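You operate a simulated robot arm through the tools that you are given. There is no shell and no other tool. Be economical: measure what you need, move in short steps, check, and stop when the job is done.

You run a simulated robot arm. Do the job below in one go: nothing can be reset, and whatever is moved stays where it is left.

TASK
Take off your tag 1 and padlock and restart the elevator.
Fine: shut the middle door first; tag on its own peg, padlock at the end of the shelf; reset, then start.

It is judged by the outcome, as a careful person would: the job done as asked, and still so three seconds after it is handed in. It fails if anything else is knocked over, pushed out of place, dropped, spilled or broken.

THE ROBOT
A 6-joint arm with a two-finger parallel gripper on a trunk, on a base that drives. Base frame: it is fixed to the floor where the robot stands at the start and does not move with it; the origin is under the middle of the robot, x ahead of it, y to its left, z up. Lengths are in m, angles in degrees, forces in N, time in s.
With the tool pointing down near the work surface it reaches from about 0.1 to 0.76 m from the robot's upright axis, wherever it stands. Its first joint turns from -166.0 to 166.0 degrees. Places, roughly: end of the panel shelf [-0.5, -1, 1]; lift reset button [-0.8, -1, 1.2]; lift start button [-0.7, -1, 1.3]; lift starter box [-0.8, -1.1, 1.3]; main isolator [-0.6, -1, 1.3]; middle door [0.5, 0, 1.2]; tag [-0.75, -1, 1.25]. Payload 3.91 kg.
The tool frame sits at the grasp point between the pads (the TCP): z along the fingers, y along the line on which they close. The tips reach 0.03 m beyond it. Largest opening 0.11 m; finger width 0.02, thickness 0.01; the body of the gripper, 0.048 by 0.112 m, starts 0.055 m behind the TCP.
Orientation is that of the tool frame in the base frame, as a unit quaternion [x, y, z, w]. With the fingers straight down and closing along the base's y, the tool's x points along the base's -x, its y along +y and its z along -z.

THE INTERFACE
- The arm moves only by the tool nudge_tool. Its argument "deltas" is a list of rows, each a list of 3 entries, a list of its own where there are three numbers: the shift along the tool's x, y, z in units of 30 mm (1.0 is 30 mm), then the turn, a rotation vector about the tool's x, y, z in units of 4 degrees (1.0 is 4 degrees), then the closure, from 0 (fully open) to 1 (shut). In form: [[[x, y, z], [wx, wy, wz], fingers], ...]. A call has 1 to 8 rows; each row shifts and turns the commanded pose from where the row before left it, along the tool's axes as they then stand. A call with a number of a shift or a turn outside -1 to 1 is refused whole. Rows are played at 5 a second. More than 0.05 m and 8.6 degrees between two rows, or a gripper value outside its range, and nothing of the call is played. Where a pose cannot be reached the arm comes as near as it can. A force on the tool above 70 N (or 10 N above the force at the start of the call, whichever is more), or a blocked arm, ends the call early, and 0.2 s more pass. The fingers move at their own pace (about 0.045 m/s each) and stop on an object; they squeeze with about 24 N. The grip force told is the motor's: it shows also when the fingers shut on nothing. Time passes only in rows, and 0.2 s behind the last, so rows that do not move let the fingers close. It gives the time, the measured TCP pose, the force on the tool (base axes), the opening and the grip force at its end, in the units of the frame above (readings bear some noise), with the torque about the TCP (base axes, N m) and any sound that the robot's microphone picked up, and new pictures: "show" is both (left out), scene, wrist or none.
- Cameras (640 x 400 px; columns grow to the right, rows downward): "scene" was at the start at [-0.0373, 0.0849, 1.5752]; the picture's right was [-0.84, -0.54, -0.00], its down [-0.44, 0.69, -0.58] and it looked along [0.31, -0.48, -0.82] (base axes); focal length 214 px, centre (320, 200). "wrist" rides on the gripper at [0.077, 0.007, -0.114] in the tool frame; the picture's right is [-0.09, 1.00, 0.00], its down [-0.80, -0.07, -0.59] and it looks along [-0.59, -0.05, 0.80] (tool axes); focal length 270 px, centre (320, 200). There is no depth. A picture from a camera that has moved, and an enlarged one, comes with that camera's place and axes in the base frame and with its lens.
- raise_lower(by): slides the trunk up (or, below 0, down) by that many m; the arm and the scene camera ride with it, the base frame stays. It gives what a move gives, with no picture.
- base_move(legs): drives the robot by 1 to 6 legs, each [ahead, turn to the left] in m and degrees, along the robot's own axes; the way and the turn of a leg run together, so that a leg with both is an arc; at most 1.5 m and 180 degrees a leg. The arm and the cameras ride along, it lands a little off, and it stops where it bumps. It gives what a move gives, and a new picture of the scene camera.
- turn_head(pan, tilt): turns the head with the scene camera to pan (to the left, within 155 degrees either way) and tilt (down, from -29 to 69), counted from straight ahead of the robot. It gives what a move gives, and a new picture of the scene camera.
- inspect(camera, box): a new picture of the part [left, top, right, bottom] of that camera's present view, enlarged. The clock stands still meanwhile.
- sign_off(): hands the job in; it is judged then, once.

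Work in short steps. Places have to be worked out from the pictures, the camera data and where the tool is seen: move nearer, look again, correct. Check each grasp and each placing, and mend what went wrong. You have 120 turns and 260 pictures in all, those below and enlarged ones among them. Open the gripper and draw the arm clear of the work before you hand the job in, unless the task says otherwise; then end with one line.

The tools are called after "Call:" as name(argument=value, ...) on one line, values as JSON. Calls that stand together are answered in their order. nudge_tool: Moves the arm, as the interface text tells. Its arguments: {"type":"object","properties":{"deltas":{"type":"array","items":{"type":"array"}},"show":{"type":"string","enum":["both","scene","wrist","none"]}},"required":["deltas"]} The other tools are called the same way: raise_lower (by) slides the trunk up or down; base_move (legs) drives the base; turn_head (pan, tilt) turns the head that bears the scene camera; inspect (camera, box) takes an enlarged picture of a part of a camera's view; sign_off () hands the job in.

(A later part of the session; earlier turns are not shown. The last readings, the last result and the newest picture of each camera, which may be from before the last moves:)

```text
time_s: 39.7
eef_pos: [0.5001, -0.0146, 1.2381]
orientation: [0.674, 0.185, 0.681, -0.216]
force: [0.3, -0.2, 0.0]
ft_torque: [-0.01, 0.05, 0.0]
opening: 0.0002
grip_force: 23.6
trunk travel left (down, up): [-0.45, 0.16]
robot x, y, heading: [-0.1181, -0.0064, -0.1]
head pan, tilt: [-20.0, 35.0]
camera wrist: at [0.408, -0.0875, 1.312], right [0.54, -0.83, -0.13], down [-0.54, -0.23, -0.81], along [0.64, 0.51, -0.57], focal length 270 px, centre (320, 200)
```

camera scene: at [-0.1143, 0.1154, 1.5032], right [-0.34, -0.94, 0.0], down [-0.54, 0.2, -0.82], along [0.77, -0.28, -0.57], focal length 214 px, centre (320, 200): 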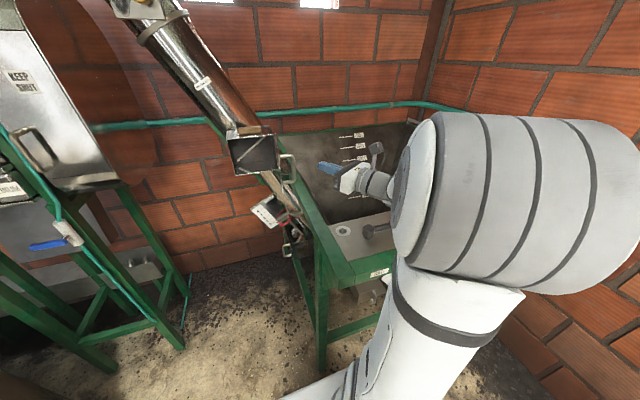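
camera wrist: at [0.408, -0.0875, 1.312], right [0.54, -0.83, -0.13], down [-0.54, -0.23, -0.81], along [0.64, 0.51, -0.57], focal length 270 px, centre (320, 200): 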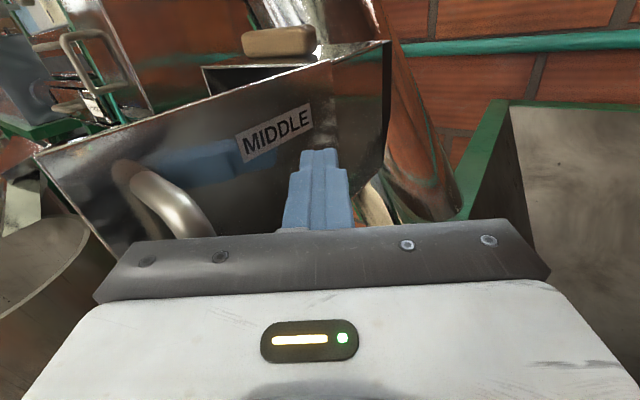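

The fingertips are close to the leaf. I push in +y and watch the leaf swing.

Call:
nudge_tool(deltas=[[[0, -0.6, 0.4], [0, 0, 0], 1], [[0, -0.6, 0.4], [0, 0, 0], 1], [[0, -0.6, 0.4], [0, 0, 0], 1], [[0, 0, 0], [0, 0, 0], 1]], show="wrist")

```text
time_s: 40.7
eef_pos: [0.4995, 0.0494, 1.2408]
orientation: [0.674, 0.187, 0.681, -0.216]
force: [0.4, 0.3, -0.1]
ft_torque: [-0.01, -0.01, -0.01]
opening: 0.0001
grip_force: 24.1
trunk travel left (down, up): [-0.45, 0.16]
robot x, y, heading: [-0.1171, -0.0023, -0.1]
head pan, tilt: [-20.0, 35.0]
camera wrist: at [0.408, -0.0221, 1.3154], right [0.54, -0.83, -0.13], down [-0.54, -0.23, -0.81], along [0.64, 0.51, -0.57], focal length 270 px, centre (320, 200)
```

wrist: 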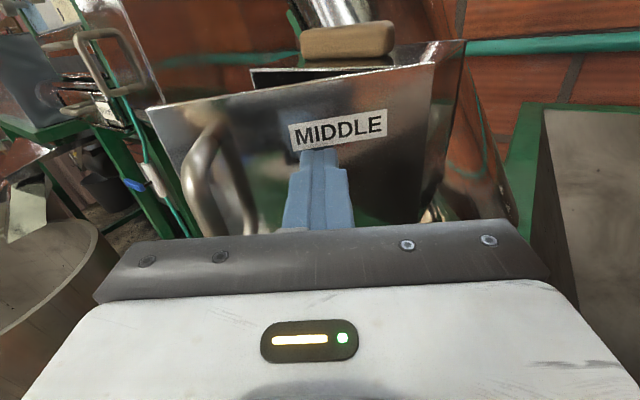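

The leaf is swinging in with little force. I keep pushing along the tool axis.

Call:
nudge_tool(deltas=[[[0, -0.3, 0.6], [0, 0, 0], 1], [[0, -0.2, 0.6], [0, 0, 0], 1], [[0, 0, 0.6], [0, 0, 0], 1], [[0, 0, 0], [0, 0, 0], 1]], show="wrist")

```text
time_s: 41.7
eef_pos: [0.5362, 0.0933, 1.243]
orientation: [0.675, 0.185, 0.681, -0.215]
force: [-0.9, 0.3, 0.5]
ft_torque: [-0.01, 0.0, -0.02]
opening: 0.0
grip_force: 23.8
trunk travel left (down, up): [-0.45, 0.16]
robot x, y, heading: [-0.1206, -0.0052, 0.0]
head pan, tilt: [-20.0, 35.0]
camera wrist: at [0.4449, 0.02, 1.3171], right [0.54, -0.83, -0.13], down [-0.54, -0.23, -0.81], along [0.64, 0.51, -0.57], focal length 270 px, centre (320, 200)
```

wrist: 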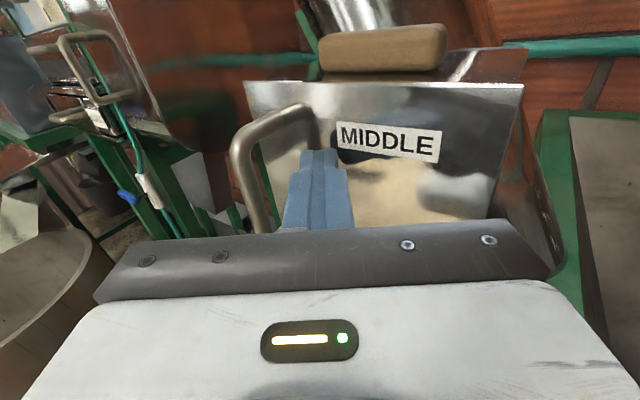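

Almost shut. I press on in +x gently to seat it.

Call:
nudge_tool(deltas=[[[0, 0.28, 0.42], [0, 0, 0], 1], [[0, 0.28, 0.42], [0, 0, 0], 1], [[0, 0.15, 0.22], [0, 0, 0], 1], [[0, 0, 0], [0, 0, 0], 1]], show="wrist")

```text
time_s: 42.2
eef_pos: [0.5412, 0.091, 1.2434]
orientation: [0.674, 0.189, 0.68, -0.216]
force: [-54.1, -9.3, 0.6]
ft_torque: [0.04, -0.09, 0.16]
opening: 0.0
grip_force: 24.0
trunk travel left (down, up): [-0.45, 0.16]
robot x, y, heading: [-0.119, -0.0059, 0.1]
head pan, tilt: [-20.0, 35.0]
stopped in row 2: the force on the tool passed its limit (the readings are from after the stop); the commanded pose is now the measured one
camera wrist: at [0.4496, 0.0193, 1.3179], right [0.55, -0.83, -0.12], down [-0.54, -0.24, -0.81], along [0.64, 0.51, -0.57], focal length 270 px, centre (320, 200)
```

wrist: 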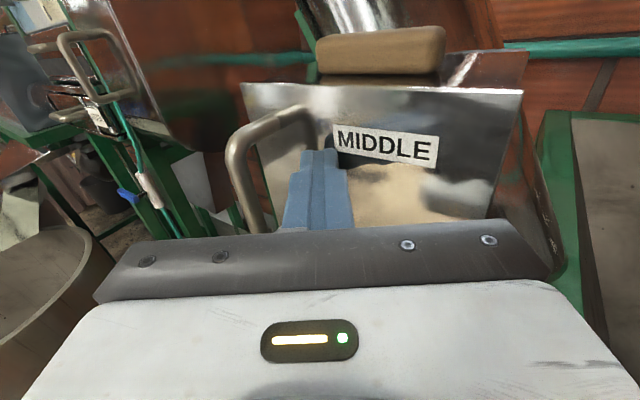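

A firm 54 N stop: the door is seated. I back out along the tool axis and check that it stays shut.

Call:
nudge_tool(deltas=[[[0, 0, -0.6], [0, 0, 0], 1], [[0, 0.3, -1], [0, 0, 0], 1], [[0, 0.3, -1], [0, 0, 0], 1], [[0, 0.3, -1], [0, 0, 0], 1], [[0, 0, -1], [0, 0, 0], 1], [[0, 0, -1], [0, 0, 0], 1]], show="both")

Call:
inspect(camera="scene", box=[180, 80, 340, 180])

```text
time_s: 43.6
eef_pos: [0.4251, -0.0224, 1.236]
orientation: [0.678, 0.187, 0.677, -0.217]
force: [0.7, -0.1, 0.5]
ft_torque: [-0.01, -0.02, 0.0]
opening: 0.0
grip_force: 24.2
trunk travel left (down, up): [-0.45, 0.16]
robot x, y, heading: [-0.1231, -0.0027, 0.6]
head pan, tilt: [-20.0, 35.0]
camera scene: at [-0.1149, 0.1154, 1.5032], right [-0.34, -0.94, 0.0], down [-0.54, 0.2, -0.82], along [0.77, -0.28, -0.57], focal length 214 px, centre (320, 200)
camera wrist: at [0.335, -0.0945, 1.3106], right [0.55, -0.83, -0.13], down [-0.55, -0.24, -0.8], along [0.64, 0.51, -0.58], focal length 270 px, centre (320, 200)
```

scene: 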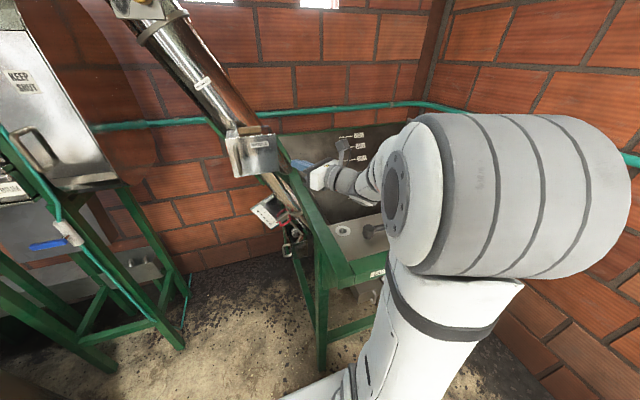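
wrist: 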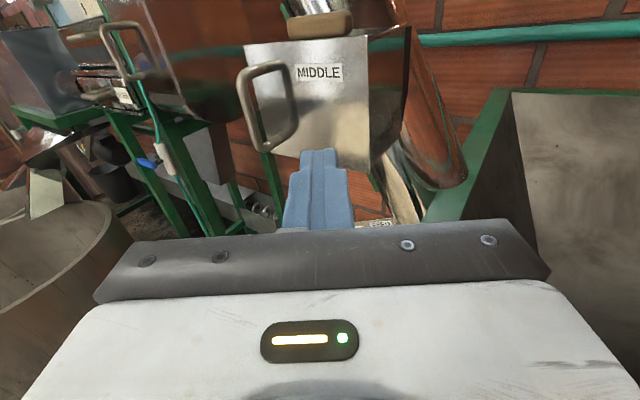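

```text
4.00 times, centred on (260, 130) of scene
camera zoom: at [-0.1149, 0.1154, 1.5032], right [-0.34, -0.94, 0.0], down [-0.54, 0.2, -0.82], along [0.77, -0.28, -0.57], focal length 858 px, centre (560, 480)
```

zoom: 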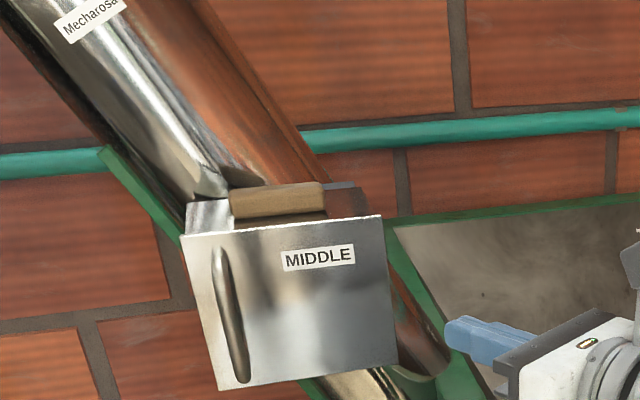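

Door shut and the block on the box undisturbed. Next I raise the arm over the hopper, back the base to x≈-0.45 and turn right to face the panel.

Call:
raise_lower(by=0.1)

Call:
base_move(legs=[[-0.33, 0], [0, -90]])

Call:
turn_head(pan=-15, tilt=35)

```text
time_s: 45.0
eef_pos: [0.4269, -0.0218, 1.3365]
orientation: [0.677, 0.188, 0.677, -0.217]
force: [0.1, -0.2, 0.0]
ft_torque: [0.03, -0.02, -0.01]
opening: 0.0
grip_force: 24.4
trunk travel left (down, up): [-0.55, 0.06]
robot x, y, heading: [-0.1249, -0.0024, 0.1]
head pan, tilt: [-20.0, 35.0]
```

```text
time_s: 51.0
eef_pos: [-0.4721, -0.5515, 1.3351]
orientation: [0.61, -0.349, 0.631, 0.328]
force: [0.1, -0.3, 0.4]
ft_torque: [0.0, 0.03, -0.04]
opening: 0.0002
grip_force: 23.9
trunk travel left (down, up): [-0.55, 0.06]
robot x, y, heading: [-0.4309, -0.0063, -90.0]
head pan, tilt: [-20.0, 35.0]
camera scene: at [-0.3127, -0.0109, 1.6032], right [-0.94, 0.34, 0.0], down [0.19, 0.54, -0.82], along [-0.28, -0.77, -0.57], focal length 214 px, centre (320, 200)
```

scene: 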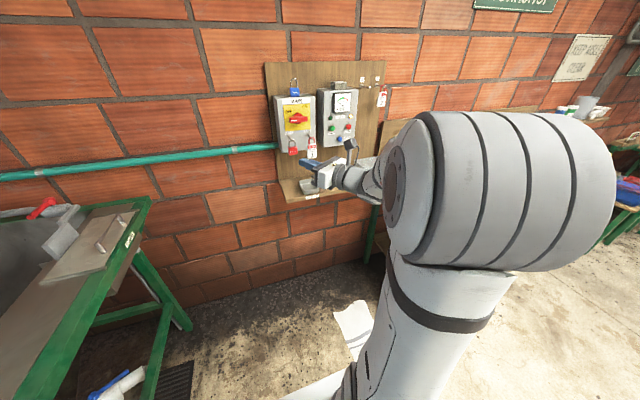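

```text
time_s: 51.6
eef_pos: [-0.4707, -0.5519, 1.3373]
orientation: [0.61, -0.349, 0.632, 0.327]
force: [0.6, 0.1, 0.0]
ft_torque: [0.01, 0.0, 0.0]
opening: 0.0003
grip_force: 23.9
trunk travel left (down, up): [-0.55, 0.06]
robot x, y, heading: [-0.4339, -0.0078, -89.9]
head pan, tilt: [-15.0, 35.0]
camera scene: at [-0.3053, -0.0141, 1.6031], right [-0.97, 0.26, 0.0], down [0.15, 0.55, -0.82], along [-0.21, -0.79, -0.57], focal length 214 px, centre (320, 200)
```

scene: 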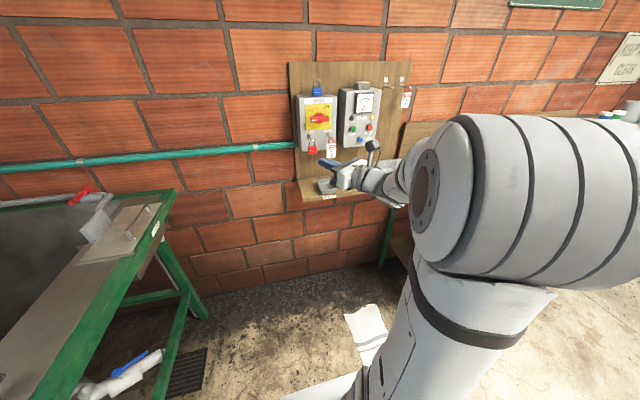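

Triangulating, the isolator handle is at about (-0.573,-1.017,1.35). I drive ahead 0.3 m.

Call:
base_move(legs=[[0.3, 0]])

Call:
nudge_tool(deltas=[[[0, 0.9, -0.2], [-1, 0, 0], 1], [[0, 0.9, -0.2], [-1, 0, 0], 1], [[0, 0.9, -0.2], [-1, 0, 0], 1], [[0, 0.9, -0.2], [-1, 0, 0], 1], [[0, 0.9, -0.2], [-1, 0, 0], 1], [[0, 0, 0], [-1, 0, 0], 1], [[0, 0, 0], [-1, 0, 0], 1], [[0, 0, 0], [-1, 0, 0], 0.5]], show="both")

```text
time_s: 53.7
eef_pos: [-0.4724, -0.853, 1.3352]
orientation: [0.611, -0.348, 0.632, 0.327]
force: [0.4, -0.2, 0.0]
ft_torque: [0.01, 0.02, 0.05]
opening: 0.0
grip_force: 24.0
trunk travel left (down, up): [-0.55, 0.06]
robot x, y, heading: [-0.4355, -0.3035, -89.8]
head pan, tilt: [-15.0, 35.0]
camera scene: at [-0.3053, -0.3155, 1.6032], right [-0.97, 0.26, 0.0], down [0.15, 0.56, -0.82], along [-0.21, -0.79, -0.57], focal length 214 px, centre (320, 200)
```

scene: 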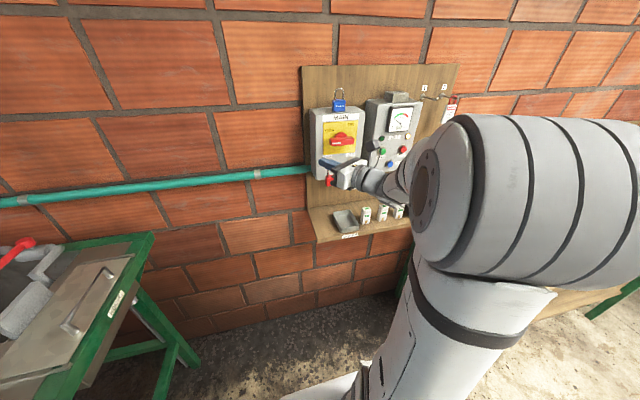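

```text
time_s: 55.5
eef_pos: [-0.6059, -0.8815, 1.3292]
orientation: [0.496, -0.51, 0.51, 0.483]
force: [0.4, 0.5, -0.4]
ft_torque: [0.01, -0.02, 0.0]
opening: 0.0325
grip_force: 0.2
trunk travel left (down, up): [-0.55, 0.06]
robot x, y, heading: [-0.4363, -0.3035, -89.5]
head pan, tilt: [-15.0, 35.0]
camera scene: at [-0.3051, -0.3144, 1.6032], right [-0.97, 0.26, 0.0], down [0.15, 0.55, -0.82], along [-0.21, -0.79, -0.57], focal length 214 px, centre (320, 200)
camera wrist: at [-0.6177, -0.7688, 1.4078], right [-0.99, -0.01, -0.13], down [0.09, 0.61, -0.79], along [0.09, -0.8, -0.6], focal length 270 px, centre (320, 200)
```

scene: 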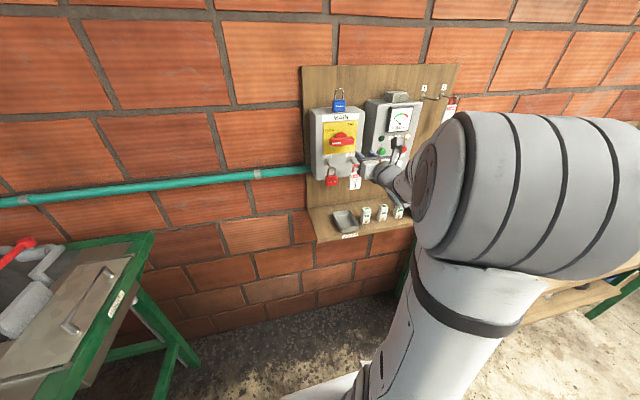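
wrist: 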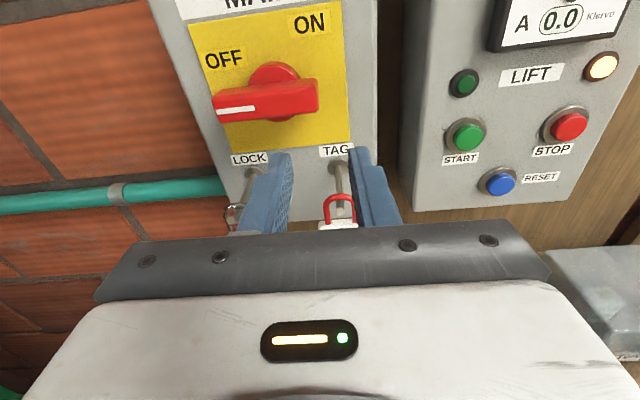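

Tool faces the panel with a good view. I zoom in on the lock and tag pegs.

Call:
inspect(camera="wrist", box=[200, 130, 420, 260])

Call:
inspect(camera="scene", box=[295, 80, 475, 250])

```text
2.91 times, centred on (310, 195) of wrist
camera zoom: at [-0.6177, -0.7688, 1.4078], right [-0.99, -0.01, -0.13], down [0.09, 0.61, -0.79], along [0.09, -0.8, -0.6], focal length 786 px, centre (349, 214)
```

zoom: 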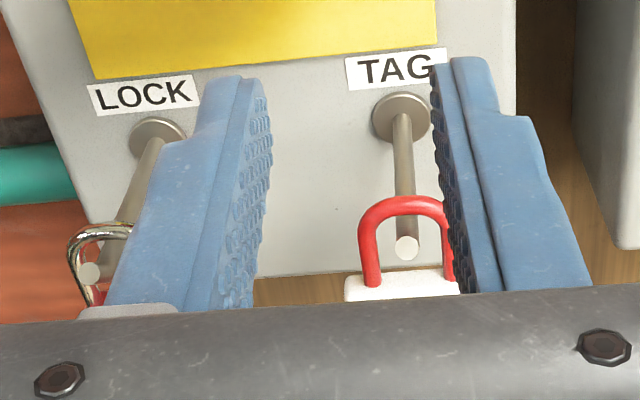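

```text
2.35 times, centred on (385, 165) of scene
camera zoom: at [-0.3051, -0.3144, 1.6032], right [-0.97, 0.26, 0.0], down [0.15, 0.55, -0.82], along [-0.21, -0.79, -0.57], focal length 505 px, centre (167, 282)
```

zoom: 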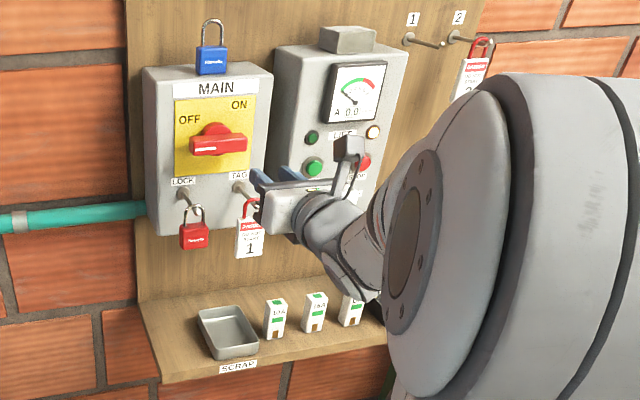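

Tag 1's card is at about x≈-0.618, z 1.15–1.23, loop near the peg tip (y≈-0.965). I lower the trunk by 0.125 so the fingers are level with the upper part of the card.

Call:
raise_lower(by=-0.125)

Call:
nudge_tool(deltas=[[[0, 0.3, 0], [0, 0, 0], 0.4], [[0, 0, 0], [0, 0, 0], 0.4]], show="both")

```text
time_s: 57.0
eef_pos: [-0.6064, -0.8819, 1.2054]
orientation: [0.497, -0.509, 0.511, 0.483]
force: [0.5, 0.2, -0.7]
ft_torque: [0.01, -0.01, 0.0]
opening: 0.0549
grip_force: 0.1
trunk travel left (down, up): [-0.425, 0.185]
robot x, y, heading: [-0.4326, -0.3047, -89.7]
head pan, tilt: [-15.0, 35.0]
```

```text
time_s: 57.6
eef_pos: [-0.6158, -0.8811, 1.2041]
orientation: [0.496, -0.509, 0.511, 0.484]
force: [0.2, -0.4, 0.4]
ft_torque: [-0.01, 0.0, 0.0]
opening: 0.0661
grip_force: 0.1
trunk travel left (down, up): [-0.425, 0.185]
robot x, y, heading: [-0.4313, -0.3042, -89.8]
head pan, tilt: [-15.0, 35.0]
camera scene: at [-0.3054, -0.3145, 1.4782], right [-0.97, 0.26, 0.0], down [0.15, 0.55, -0.82], along [-0.21, -0.79, -0.57], focal length 214 px, centre (320, 200)
camera wrist: at [-0.6271, -0.7689, 1.2825], right [-0.99, -0.01, -0.13], down [0.09, 0.6, -0.79], along [0.09, -0.8, -0.6], focal length 270 px, centre (320, 200)
```

scene: 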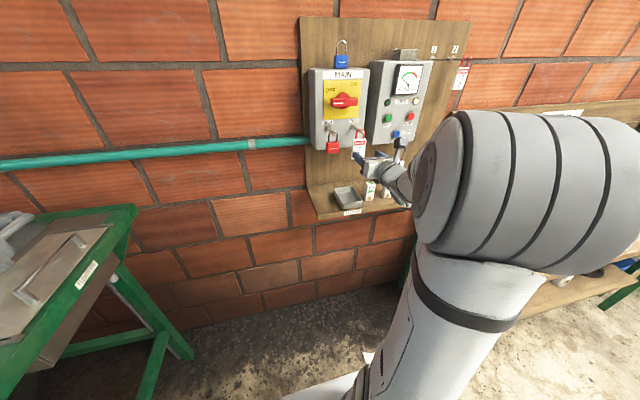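
wrist: 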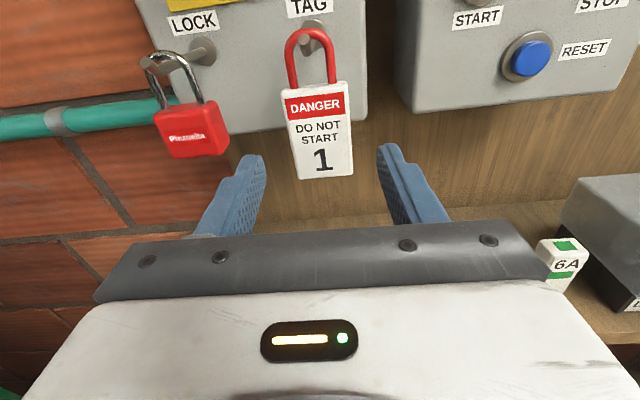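

Tag card: centre x≈-0.614, y≈-0.96, z 1.162–1.231, about 0.05 wide; peg tip z≈1.26. I open to 0.08 and advance so the pads straddle the card.

Call:
nudge_tool(deltas=[[[0, 0, 0], [0, 0, 0], 0.26], [[0, 0, 0], [0, 0, 0], 0.26], [[0, 0, 0.8], [0, 0, 0], 0.26], [[0, 0, 0.8], [0, 0, 0], 0.26], [[0, 0, 0.7], [0, 0, 0], 0.26]], show="wrist")

```text
time_s: 58.8
eef_pos: [-0.6147, -0.9512, 1.204]
orientation: [0.497, -0.509, 0.511, 0.483]
force: [0.4, -0.4, 0.5]
ft_torque: [-0.01, 0.02, 0.0]
opening: 0.0814
grip_force: 0.0
trunk travel left (down, up): [-0.425, 0.185]
robot x, y, heading: [-0.4293, -0.305, -89.8]
head pan, tilt: [-15.0, 35.0]
camera wrist: at [-0.626, -0.8387, 1.2815], right [-0.99, -0.01, -0.13], down [0.09, 0.61, -0.79], along [0.09, -0.8, -0.6], focal length 270 px, centre (320, 200)
```

wrist: 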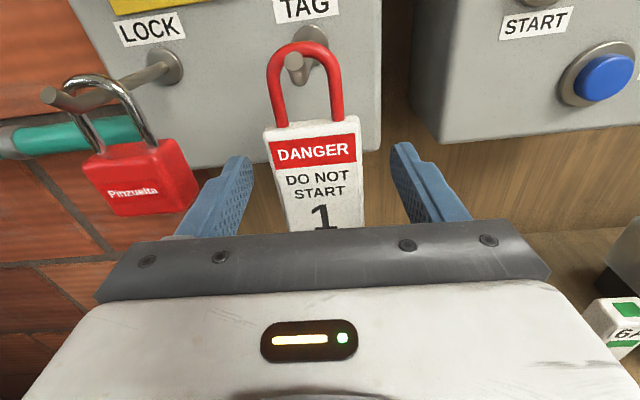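

The card is centred between the pads, at y≈-0.975. I advance another 18 mm and close.

Call:
nudge_tool(deltas=[[[0, 0, 0.6], [0, 0, 0], 0.26], [[0, 0, 0], [0, 0, 0], 0.6], [[0, 0, 0], [0, 0, 0], 0.75], [[0, 0, 0], [0, 0, 0], 0.75], [[0, 0, 0], [0, 0, 0], 0.75]], show="wrist")

```text
time_s: 60.0
eef_pos: [-0.6143, -0.9697, 1.204]
orientation: [0.496, -0.509, 0.511, 0.483]
force: [0.3, 0.0, -0.4]
ft_torque: [0.04, -0.02, -0.02]
opening: 0.0448
grip_force: 24.6
trunk travel left (down, up): [-0.425, 0.185]
robot x, y, heading: [-0.4316, -0.3064, -89.7]
head pan, tilt: [-15.0, 35.0]
camera wrist: at [-0.6259, -0.8561, 1.2819], right [-0.99, -0.01, -0.13], down [0.09, 0.61, -0.79], along [0.09, -0.8, -0.6], focal length 270 px, centre (320, 200)
```

wrist: 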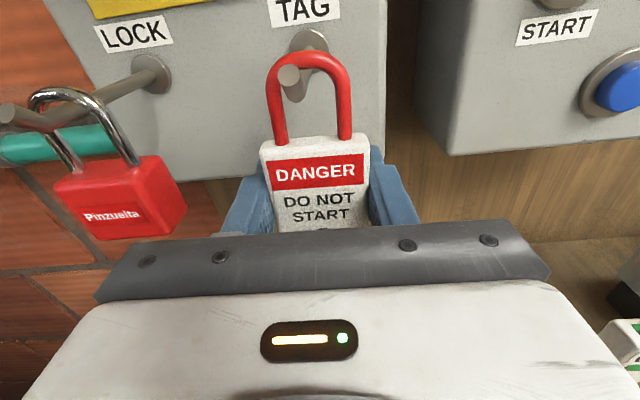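

Card gripped (opening 0.045, 24 N). I lift 6 mm to unload the peg and draw straight out.

Call:
nudge_tool(deltas=[[[0.25, 0, 0], [0, 0, 0], 0.75], [[0, 0, -0.5], [0, 0, 0], 0.75], [[0, 0, -0.7], [0, 0, 0], 0.75], [[0, 0, -0.8], [0, 0, 0], 0.75], [[0, 0, -0.9], [0, 0, 0], 0.75]], show="wrist")

```text
time_s: 61.2
eef_pos: [-0.6165, -0.8812, 1.2133]
orientation: [0.497, -0.509, 0.511, 0.482]
force: [0.5, -0.1, 0.0]
ft_torque: [0.01, 0.02, 0.0]
opening: 0.0446
grip_force: 24.1
trunk travel left (down, up): [-0.425, 0.185]
robot x, y, heading: [-0.43, -0.3055, -90.0]
head pan, tilt: [-15.0, 35.0]
camera wrist: at [-0.6274, -0.7687, 1.2903], right [-0.99, -0.01, -0.13], down [0.09, 0.6, -0.79], along [0.09, -0.8, -0.6], focal length 270 px, centre (320, 200)
```

wrist: 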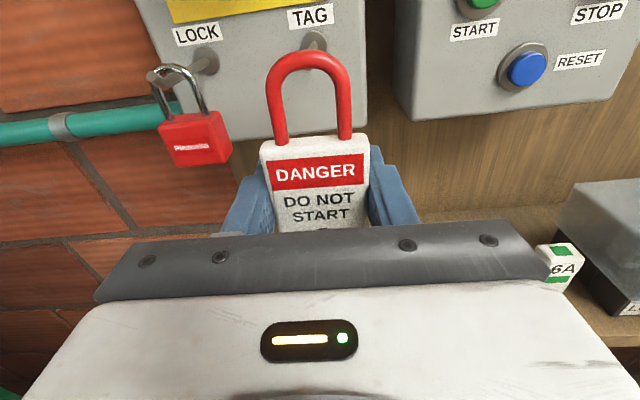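

Tag 1 is off its peg and held. Peg 1's tip is at about (-0.91,-1.0…-1.04,1.46). I raise the trunk and move right, staying back from the panel.

Call:
raise_lower(by=0.18)

Call:
nudge_tool(deltas=[[[0, 1, 0], [0, 0, 0], 0.75], [[0, 1, 0], [0, 0, 0], 0.75], [[0, 1, 0], [0, 0, 0], 0.75], [[0, 1, 0], [0, 0, 0], 0.75], [[0, 1, 0], [0, 0, 0], 0.75], [[0, 1, 0], [0, 0, 0], 0.75], [[0, 1, 0], [0, 0, 0], 0.75], [[0, 1, 0], [0, 0, 0], 0.75]], show="both")

```text
time_s: 63.2
eef_pos: [-0.6153, -0.8822, 1.3923]
orientation: [0.497, -0.509, 0.511, 0.483]
force: [0.4, 0.3, -1.7]
ft_torque: [-0.01, 0.01, 0.04]
opening: 0.0452
grip_force: 23.8
trunk travel left (down, up): [-0.605, 0.005]
robot x, y, heading: [-0.4326, -0.3048, -89.8]
head pan, tilt: [-15.0, 35.0]
```

```text
time_s: 65.0
eef_pos: [-0.8567, -0.8861, 1.3825]
orientation: [0.496, -0.51, 0.511, 0.482]
force: [-0.3, 0.4, -0.9]
ft_torque: [0.0, -0.04, -0.02]
opening: 0.0449
grip_force: 24.5
trunk travel left (down, up): [-0.605, 0.005]
robot x, y, heading: [-0.4343, -0.3077, -89.9]
head pan, tilt: [-15.0, 35.0]
camera scene: at [-0.3063, -0.3149, 1.6583], right [-0.97, 0.26, 0.0], down [0.15, 0.55, -0.82], along [-0.21, -0.79, -0.57], focal length 214 px, centre (320, 200)
camera wrist: at [-0.8683, -0.7733, 1.4603], right [-0.99, -0.01, -0.13], down [0.09, 0.61, -0.79], along [0.09, -0.8, -0.6], focal length 270 px, centre (320, 200)
```

scene: 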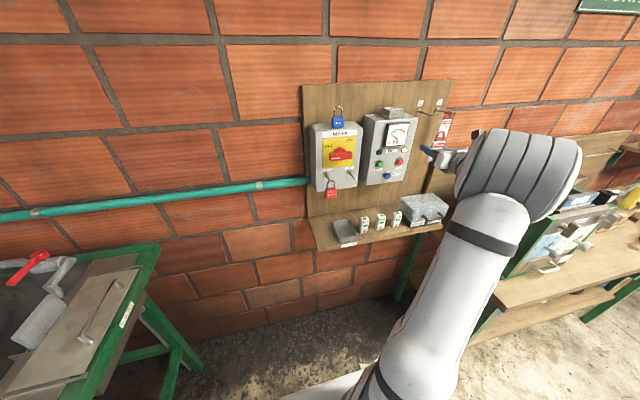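
wrist: 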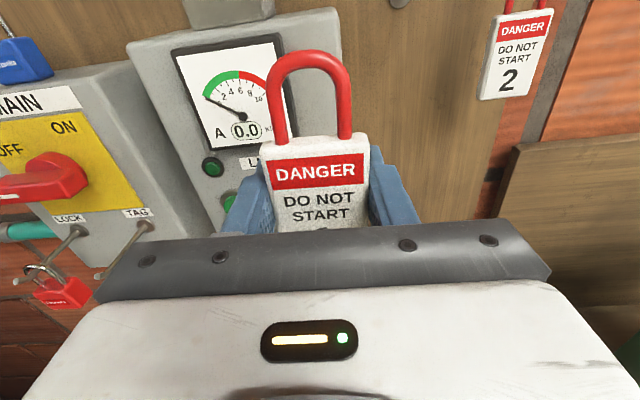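

Peg 1's base shows at the top edge, about (-0.93,-1.07,1.45). I rise 5 cm and shift right to see it fully.

Call:
nudge_tool(deltas=[[[0.8, 1, 0], [0, 0, 0], 0.75], [[0.8, 0.6, 0], [0, 0, 0], 0.75]], show="both")

Call:
inspect(camera="scene", box=[380, 80, 500, 155])

```text
time_s: 65.6
eef_pos: [-0.9061, -0.8869, 1.4292]
orientation: [0.497, -0.508, 0.511, 0.483]
force: [-1.0, -0.3, -0.3]
ft_torque: [0.03, -0.02, 0.01]
opening: 0.0449
grip_force: 24.5
trunk travel left (down, up): [-0.605, 0.005]
robot x, y, heading: [-0.4318, -0.3059, -89.8]
head pan, tilt: [-15.0, 35.0]
camera scene: at [-0.3053, -0.3144, 1.6582], right [-0.97, 0.26, 0.0], down [0.15, 0.55, -0.82], along [-0.21, -0.79, -0.57], focal length 214 px, centre (320, 200)
camera wrist: at [-0.9177, -0.7749, 1.5071], right [-0.99, -0.01, -0.13], down [0.09, 0.6, -0.79], along [0.09, -0.8, -0.6], focal length 270 px, centre (320, 200)
```

scene: 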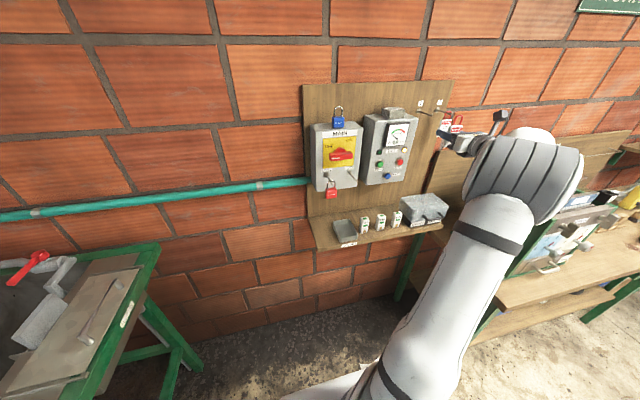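
wrist: 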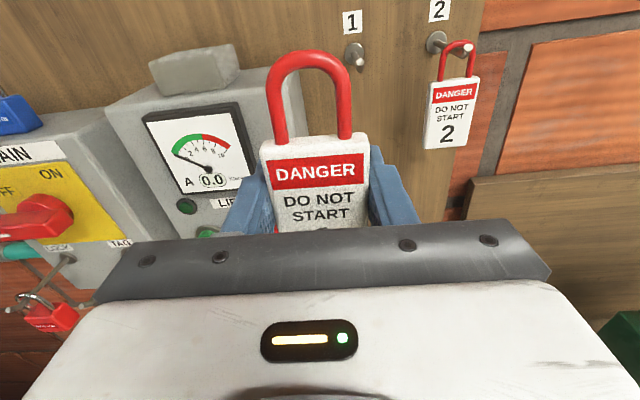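

```text
5.33 times, centred on (440, 118) of scene
camera zoom: at [-0.3053, -0.3144, 1.6582], right [-0.97, 0.26, 0.0], down [0.15, 0.55, -0.82], along [-0.21, -0.79, -0.57], focal length 1144 px, centre (-320, 640)
```

zoom: 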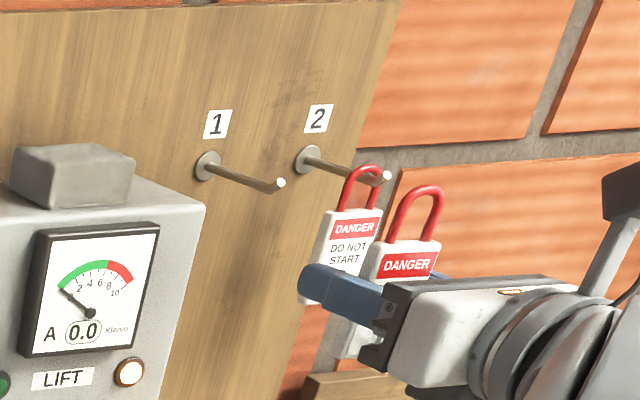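

Peg 1's tip triangulates to (-0.940,-1.026,1.459). With the loop opening 24–61 mm above the TCP, I aim for TCP x=-0.940, z=1.413 and approach.

Call:
nudge_tool(deltas=[[[-0.27, 0.57, 0], [0, 0, 0], 0.75], [[-0.27, 0.57, 0.5], [0, 0, 0], 0.75], [[0, 0, 0.9], [0, 0, 0], 0.75], [[0, 0, 0.9], [0, 0, 0], 0.75]], show="wrist")

Call:
inspect(camera="scene", box=[400, 80, 496, 140])

```text
time_s: 66.6
eef_pos: [-0.9399, -0.9576, 1.4098]
orientation: [0.496, -0.51, 0.511, 0.482]
force: [-0.3, -0.2, -0.6]
ft_torque: [-0.05, 0.02, 0.02]
opening: 0.0445
grip_force: 24.5
trunk travel left (down, up): [-0.605, 0.005]
robot x, y, heading: [-0.4317, -0.3053, -89.8]
head pan, tilt: [-15.0, 35.0]
camera wrist: at [-0.9502, -0.8452, 1.4884], right [-0.99, -0.01, -0.13], down [0.09, 0.61, -0.79], along [0.09, -0.8, -0.6], focal length 270 px, centre (320, 200)
```

wrist: 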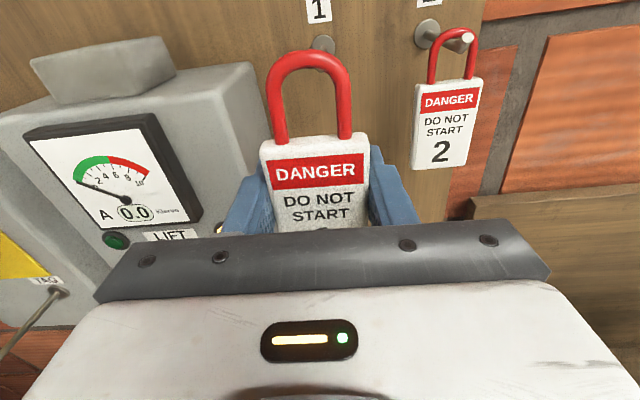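

```text
6.67 times, centred on (448, 110) of scene
camera zoom: at [-0.3056, -0.3157, 1.6582], right [-0.97, 0.26, 0.0], down [0.15, 0.56, -0.82], along [-0.21, -0.79, -0.57], focal length 1430 px, centre (-533, 800)
```

zoom: 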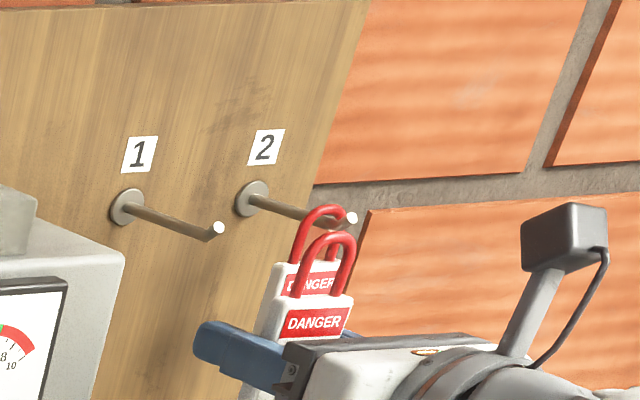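

I zoom the wrist view to see the peg against the loop.

Call:
inspect(camera="wrist", box=[250, 0, 410, 100])

```text
4.00 times, centred on (330, 50) of wrist
camera zoom: at [-0.9502, -0.8452, 1.4884], right [-0.99, -0.01, -0.13], down [0.09, 0.61, -0.79], along [0.09, -0.8, -0.6], focal length 1081 px, centre (280, 800)
```

zoom: 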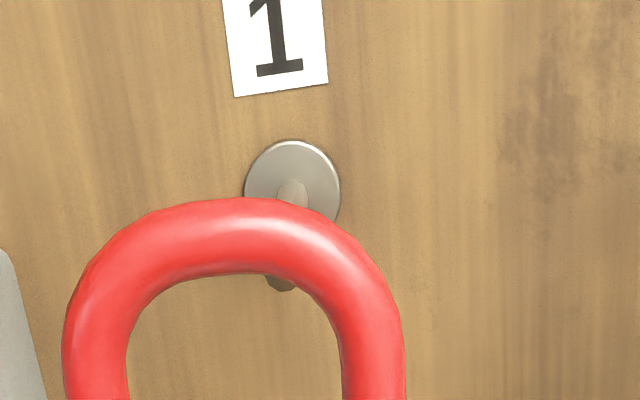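

The peg lies about 4 mm right of loop centre and slightly high; I correct (+5 mm up, 4 mm right) and move forward over the peg in steps.

Call:
nudge_tool(deltas=[[[0.15, 0.14, 0], [0, 0, 0], 0.75], [[0, 0, 0.7], [0, 0, 0], 0.75], [[0, 0, 0.7], [0, 0, 0], 0.75], [[0, 0, 0.4], [0, 0, 0], 0.75]], show="wrist")

Call:
inspect(camera="scene", box=[400, 80, 496, 140])

```text
time_s: 67.6
eef_pos: [-0.9413, -1.0116, 1.4143]
orientation: [0.496, -0.51, 0.51, 0.483]
force: [-0.4, 0.1, -0.4]
ft_torque: [-0.02, -0.02, 0.02]
opening: 0.045
grip_force: 24.5
trunk travel left (down, up): [-0.605, 0.005]
robot x, y, heading: [-0.4307, -0.306, -89.6]
head pan, tilt: [-15.0, 35.0]
camera wrist: at [-0.9529, -0.8986, 1.4923], right [-0.99, -0.01, -0.13], down [0.09, 0.61, -0.79], along [0.09, -0.8, -0.6], focal length 270 px, centre (320, 200)
```

wrist: 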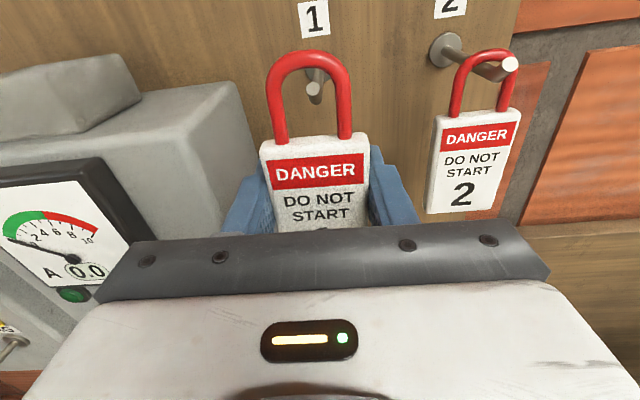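

```text
6.67 times, centred on (448, 110) of scene
camera zoom: at [-0.3054, -0.315, 1.6582], right [-0.97, 0.26, 0.0], down [0.15, 0.55, -0.82], along [-0.21, -0.79, -0.57], focal length 1430 px, centre (-533, 800)
```

zoom: 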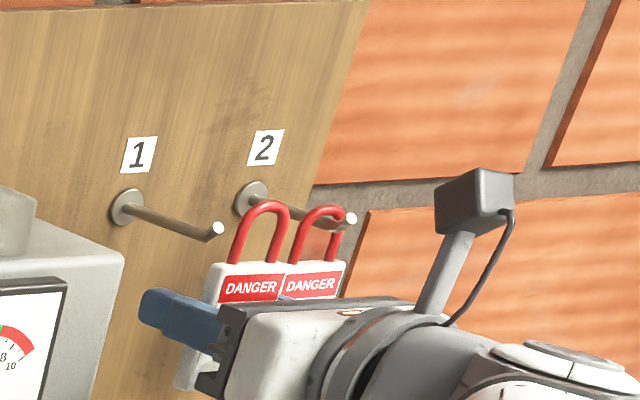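

The peg tip is inside the loop's outline, just beyond it. I go forward another 20 mm.

Call:
nudge_tool(deltas=[[[0, 0.05, 0.4], [0, 0, 0], 0.75], [[0, 0, 0.35], [0, 0, 0], 0.75]], show="wrist")

Call:
inspect(camera="scene", box=[400, 80, 496, 140])

Call:
inspect(camera="wrist", box=[240, 20, 400, 120])

```text
time_s: 68.2
eef_pos: [-0.942, -1.0336, 1.4144]
orientation: [0.497, -0.509, 0.51, 0.484]
force: [0.0, 0.3, -0.6]
ft_torque: [-0.01, 0.0, 0.0]
opening: 0.0451
grip_force: 24.0
trunk travel left (down, up): [-0.605, 0.005]
robot x, y, heading: [-0.4349, -0.3071, -89.8]
head pan, tilt: [-15.0, 35.0]
camera wrist: at [-0.954, -0.9211, 1.4914], right [-0.99, -0.01, -0.13], down [0.09, 0.61, -0.79], along [0.09, -0.8, -0.6], focal length 270 px, centre (320, 200)
```

wrist: 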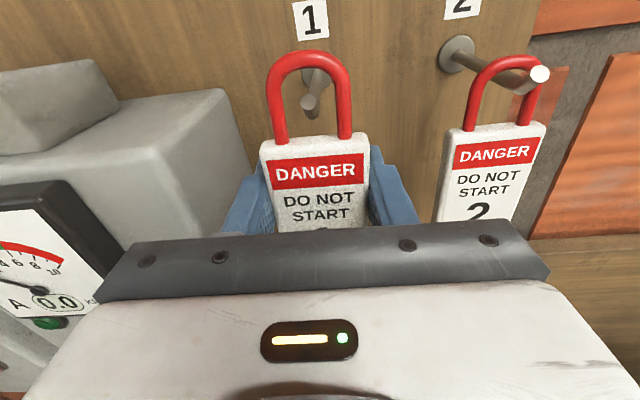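

```text
6.67 times, centred on (448, 110) of scene
camera zoom: at [-0.3054, -0.315, 1.6582], right [-0.97, 0.26, 0.0], down [0.15, 0.55, -0.82], along [-0.21, -0.79, -0.57], focal length 1430 px, centre (-533, 800)
```

zoom: 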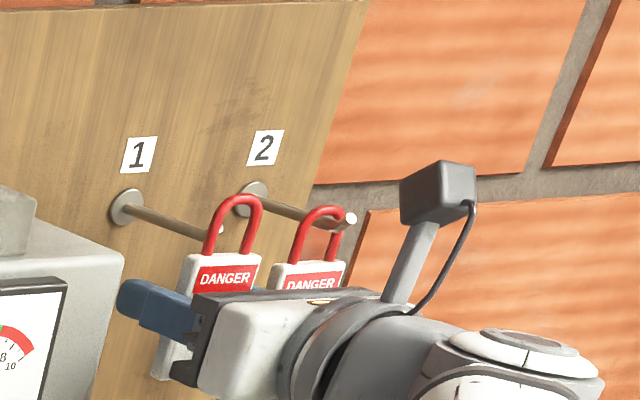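

```text
4.00 times, centred on (320, 70) of wrist
camera zoom: at [-0.954, -0.9211, 1.4914], right [-0.99, -0.01, -0.13], down [0.09, 0.61, -0.79], along [0.09, -0.8, -0.6], focal length 1081 px, centre (320, 720)
```

zoom: 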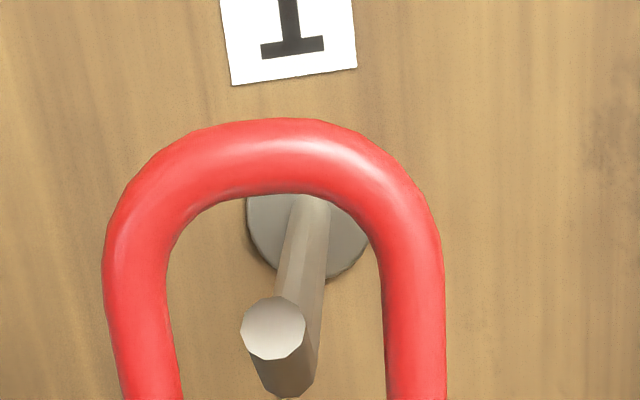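

The tip is now at the loop plane, centred inside. I go 20 mm further so the loop is well on the peg.

Call:
nudge_tool(deltas=[[[0, 0.05, 0.35], [0, 0, 0], 0.75], [[0, 0, 0.35], [0, 0, 0], 0.75]], show="none")

Call:
inspect(camera="scene", box=[400, 80, 496, 140])

Call:
inspect(camera="wrist", box=[240, 20, 400, 120])

```text
time_s: 68.8
eef_pos: [-0.9441, -1.0557, 1.413]
orientation: [0.497, -0.509, 0.511, 0.483]
force: [0.1, 0.4, -1.0]
ft_torque: [0.01, 0.0, -0.01]
opening: 0.0446
grip_force: 24.0
trunk travel left (down, up): [-0.605, 0.005]
robot x, y, heading: [-0.4315, -0.306, -90.1]
head pan, tilt: [-15.0, 35.0]
```

```text
6.67 times, centred on (448, 110) of scene
camera zoom: at [-0.3054, -0.315, 1.6582], right [-0.97, 0.26, 0.0], down [0.15, 0.55, -0.82], along [-0.21, -0.79, -0.57], focal length 1430 px, centre (-533, 800)
```

zoom: 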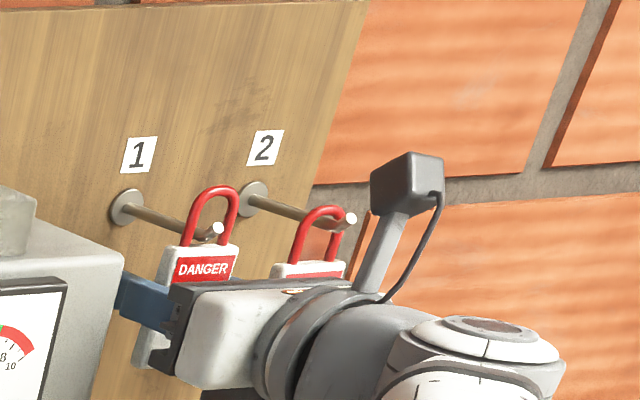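

```text
4.00 times, centred on (320, 70) of wrist
camera zoom: at [-0.9553, -0.9418, 1.4913], right [-0.99, -0.01, -0.13], down [0.09, 0.61, -0.79], along [0.09, -0.8, -0.6], focal length 1081 px, centre (320, 720)
```

zoom: 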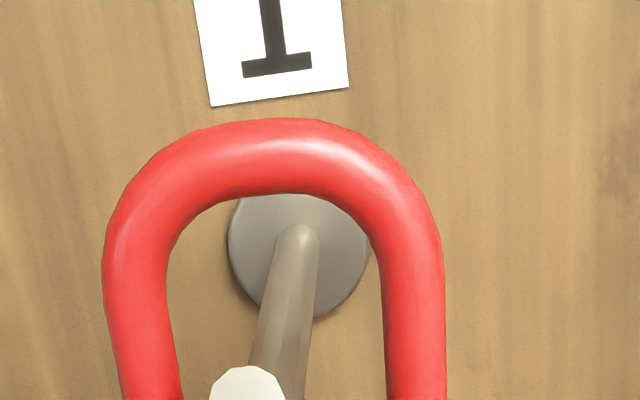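

The peg passes through the loop and its tip sticks out in front. I lower gently until the loop rests on the peg.

Call:
nudge_tool(deltas=[[[-0.15, 0, 0], [0, 0, 0], 0.75], [[-0.12, 0, 0], [0, 0, 0], 0.75], [[0, 0, 0], [0, 0, 0], 0.75]], show="none")

Call:
inspect(camera="wrist", box=[240, 20, 400, 120])

```text
time_s: 69.6
eef_pos: [-0.9429, -1.0548, 1.4047]
orientation: [0.497, -0.509, 0.51, 0.484]
force: [0.4, 0.4, -1.0]
ft_torque: [-0.02, -0.03, 0.01]
opening: 0.0448
grip_force: 24.4
trunk travel left (down, up): [-0.605, 0.005]
robot x, y, heading: [-0.4302, -0.304, -90.0]
head pan, tilt: [-15.0, 35.0]
```

```text
4.00 times, centred on (320, 70) of wrist
camera zoom: at [-0.955, -0.9418, 1.4832], right [-0.99, -0.01, -0.13], down [0.09, 0.61, -0.79], along [0.09, -0.8, -0.6], focal length 1081 px, centre (320, 720)
```

zoom: 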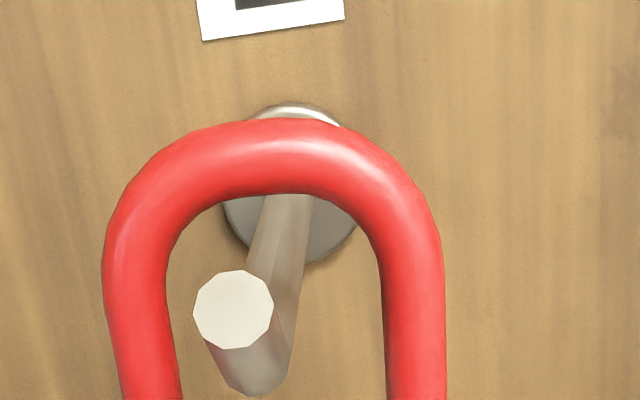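

Nearly touching. I lower a few mm more, watching the force.

Call:
nudge_tool(deltas=[[[-0.12, 0, 0], [0, 0, 0], 0.75], [[-0.12, 0, 0], [0, 0, 0], 0.75], [[0, 0, 0], [0, 0, 0], 0.75]], show="none")

Call:
inspect(camera="wrist", box=[240, 20, 400, 120])

```text
time_s: 70.4
eef_pos: [-0.9439, -1.0534, 1.3975]
orientation: [0.496, -0.51, 0.511, 0.483]
force: [-0.2, -1.1, -0.2]
ft_torque: [-0.01, 0.03, -0.05]
opening: 0.0446
grip_force: 24.0
trunk travel left (down, up): [-0.605, 0.005]
robot x, y, heading: [-0.4336, -0.3045, -90.3]
head pan, tilt: [-15.0, 35.0]
```

```text
4.00 times, centred on (320, 70) of wrist
camera zoom: at [-0.9547, -0.9416, 1.4761], right [-0.99, -0.01, -0.13], down [0.09, 0.61, -0.79], along [0.09, -0.8, -0.6], focal length 1081 px, centre (320, 720)
```

zoom: 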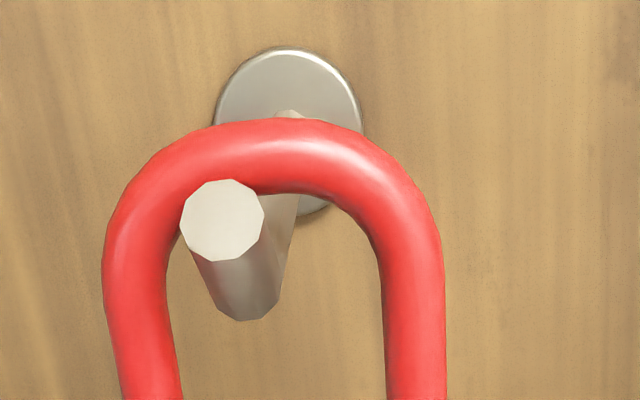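

The loop's apex is at the peg's top. I lower 3 mm more and release slightly.

Call:
nudge_tool(deltas=[[[-0.1, 0, 0], [0, 0, 0], 0.75], [[0, 0, 0], [0, 0, 0], 0.65], [[0, 0, 0], [0, 0, 0], 0.5], [[0, 0, 0], [0, 0, 0], 0.42]], show="wrist")

Call:
inspect(camera="scene", box=[400, 80, 496, 140])

```text
time_s: 71.4
eef_pos: [-0.9432, -1.0535, 1.3954]
orientation: [0.496, -0.509, 0.51, 0.484]
force: [0.6, 0.2, 1.5]
ft_torque: [0.0, 0.01, 0.01]
opening: 0.0639
grip_force: 0.0
trunk travel left (down, up): [-0.605, 0.005]
robot x, y, heading: [-0.4368, -0.3065, -90.0]
head pan, tilt: [-15.0, 35.0]
camera wrist: at [-0.9548, -0.9413, 1.4731], right [-0.99, -0.01, -0.13], down [0.09, 0.61, -0.79], along [0.09, -0.8, -0.6], focal length 270 px, centre (320, 200)
```

wrist: 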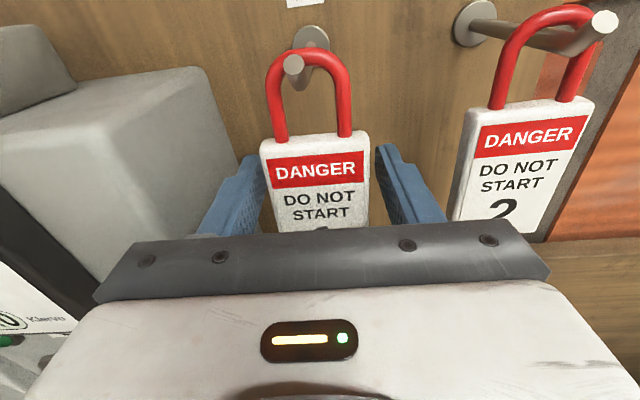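

```text
6.67 times, centred on (448, 110) of scene
camera zoom: at [-0.3053, -0.3147, 1.6582], right [-0.97, 0.26, 0.0], down [0.15, 0.55, -0.82], along [-0.21, -0.79, -0.57], focal length 1430 px, centre (-533, 800)
```

zoom: 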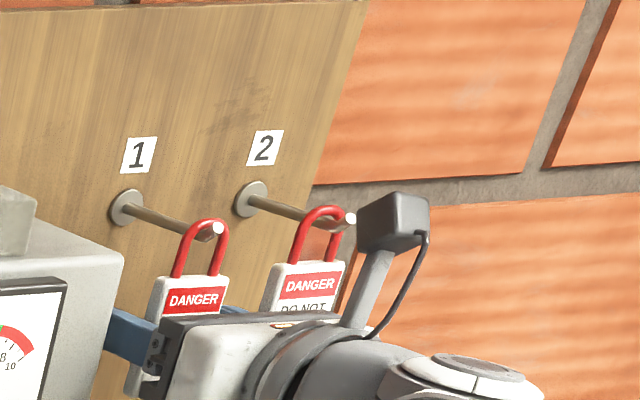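

Tag 1 hangs on its own peg 1. The fingers are open clear of it; I withdraw straight back and check.

Call:
nudge_tool(deltas=[[[0, 0, -0.7], [0, 0, 0], 0.42], [[0, 0, -0.9], [0, 0, 0], 0.42], [[0, 0, -1], [0, 0, 0], 0.42], [[0, 0, -1], [0, 0, 0], 0.42], [[0, 0, -1], [0, 0, 0], 0.42], [[0, -1, 0], [0, 0, 0], 0.42]], show="wrist")

```text
time_s: 72.8
eef_pos: [-0.9136, -0.9161, 1.3996]
orientation: [0.497, -0.508, 0.511, 0.483]
force: [0.8, -0.4, 0.2]
ft_torque: [-0.01, 0.03, 0.01]
opening: 0.0636
grip_force: 0.0
trunk travel left (down, up): [-0.605, 0.005]
robot x, y, heading: [-0.4344, -0.3055, -89.9]
head pan, tilt: [-15.0, 35.0]
camera wrist: at [-0.925, -0.8028, 1.4763], right [-0.99, -0.02, -0.13], down [0.09, 0.6, -0.79], along [0.09, -0.8, -0.6], focal length 270 px, centre (320, 200)
```

wrist: 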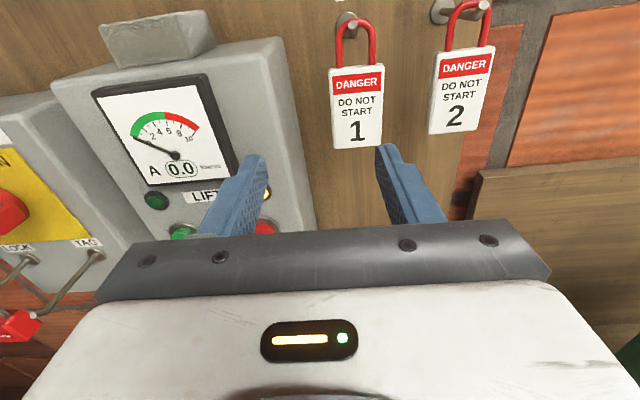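

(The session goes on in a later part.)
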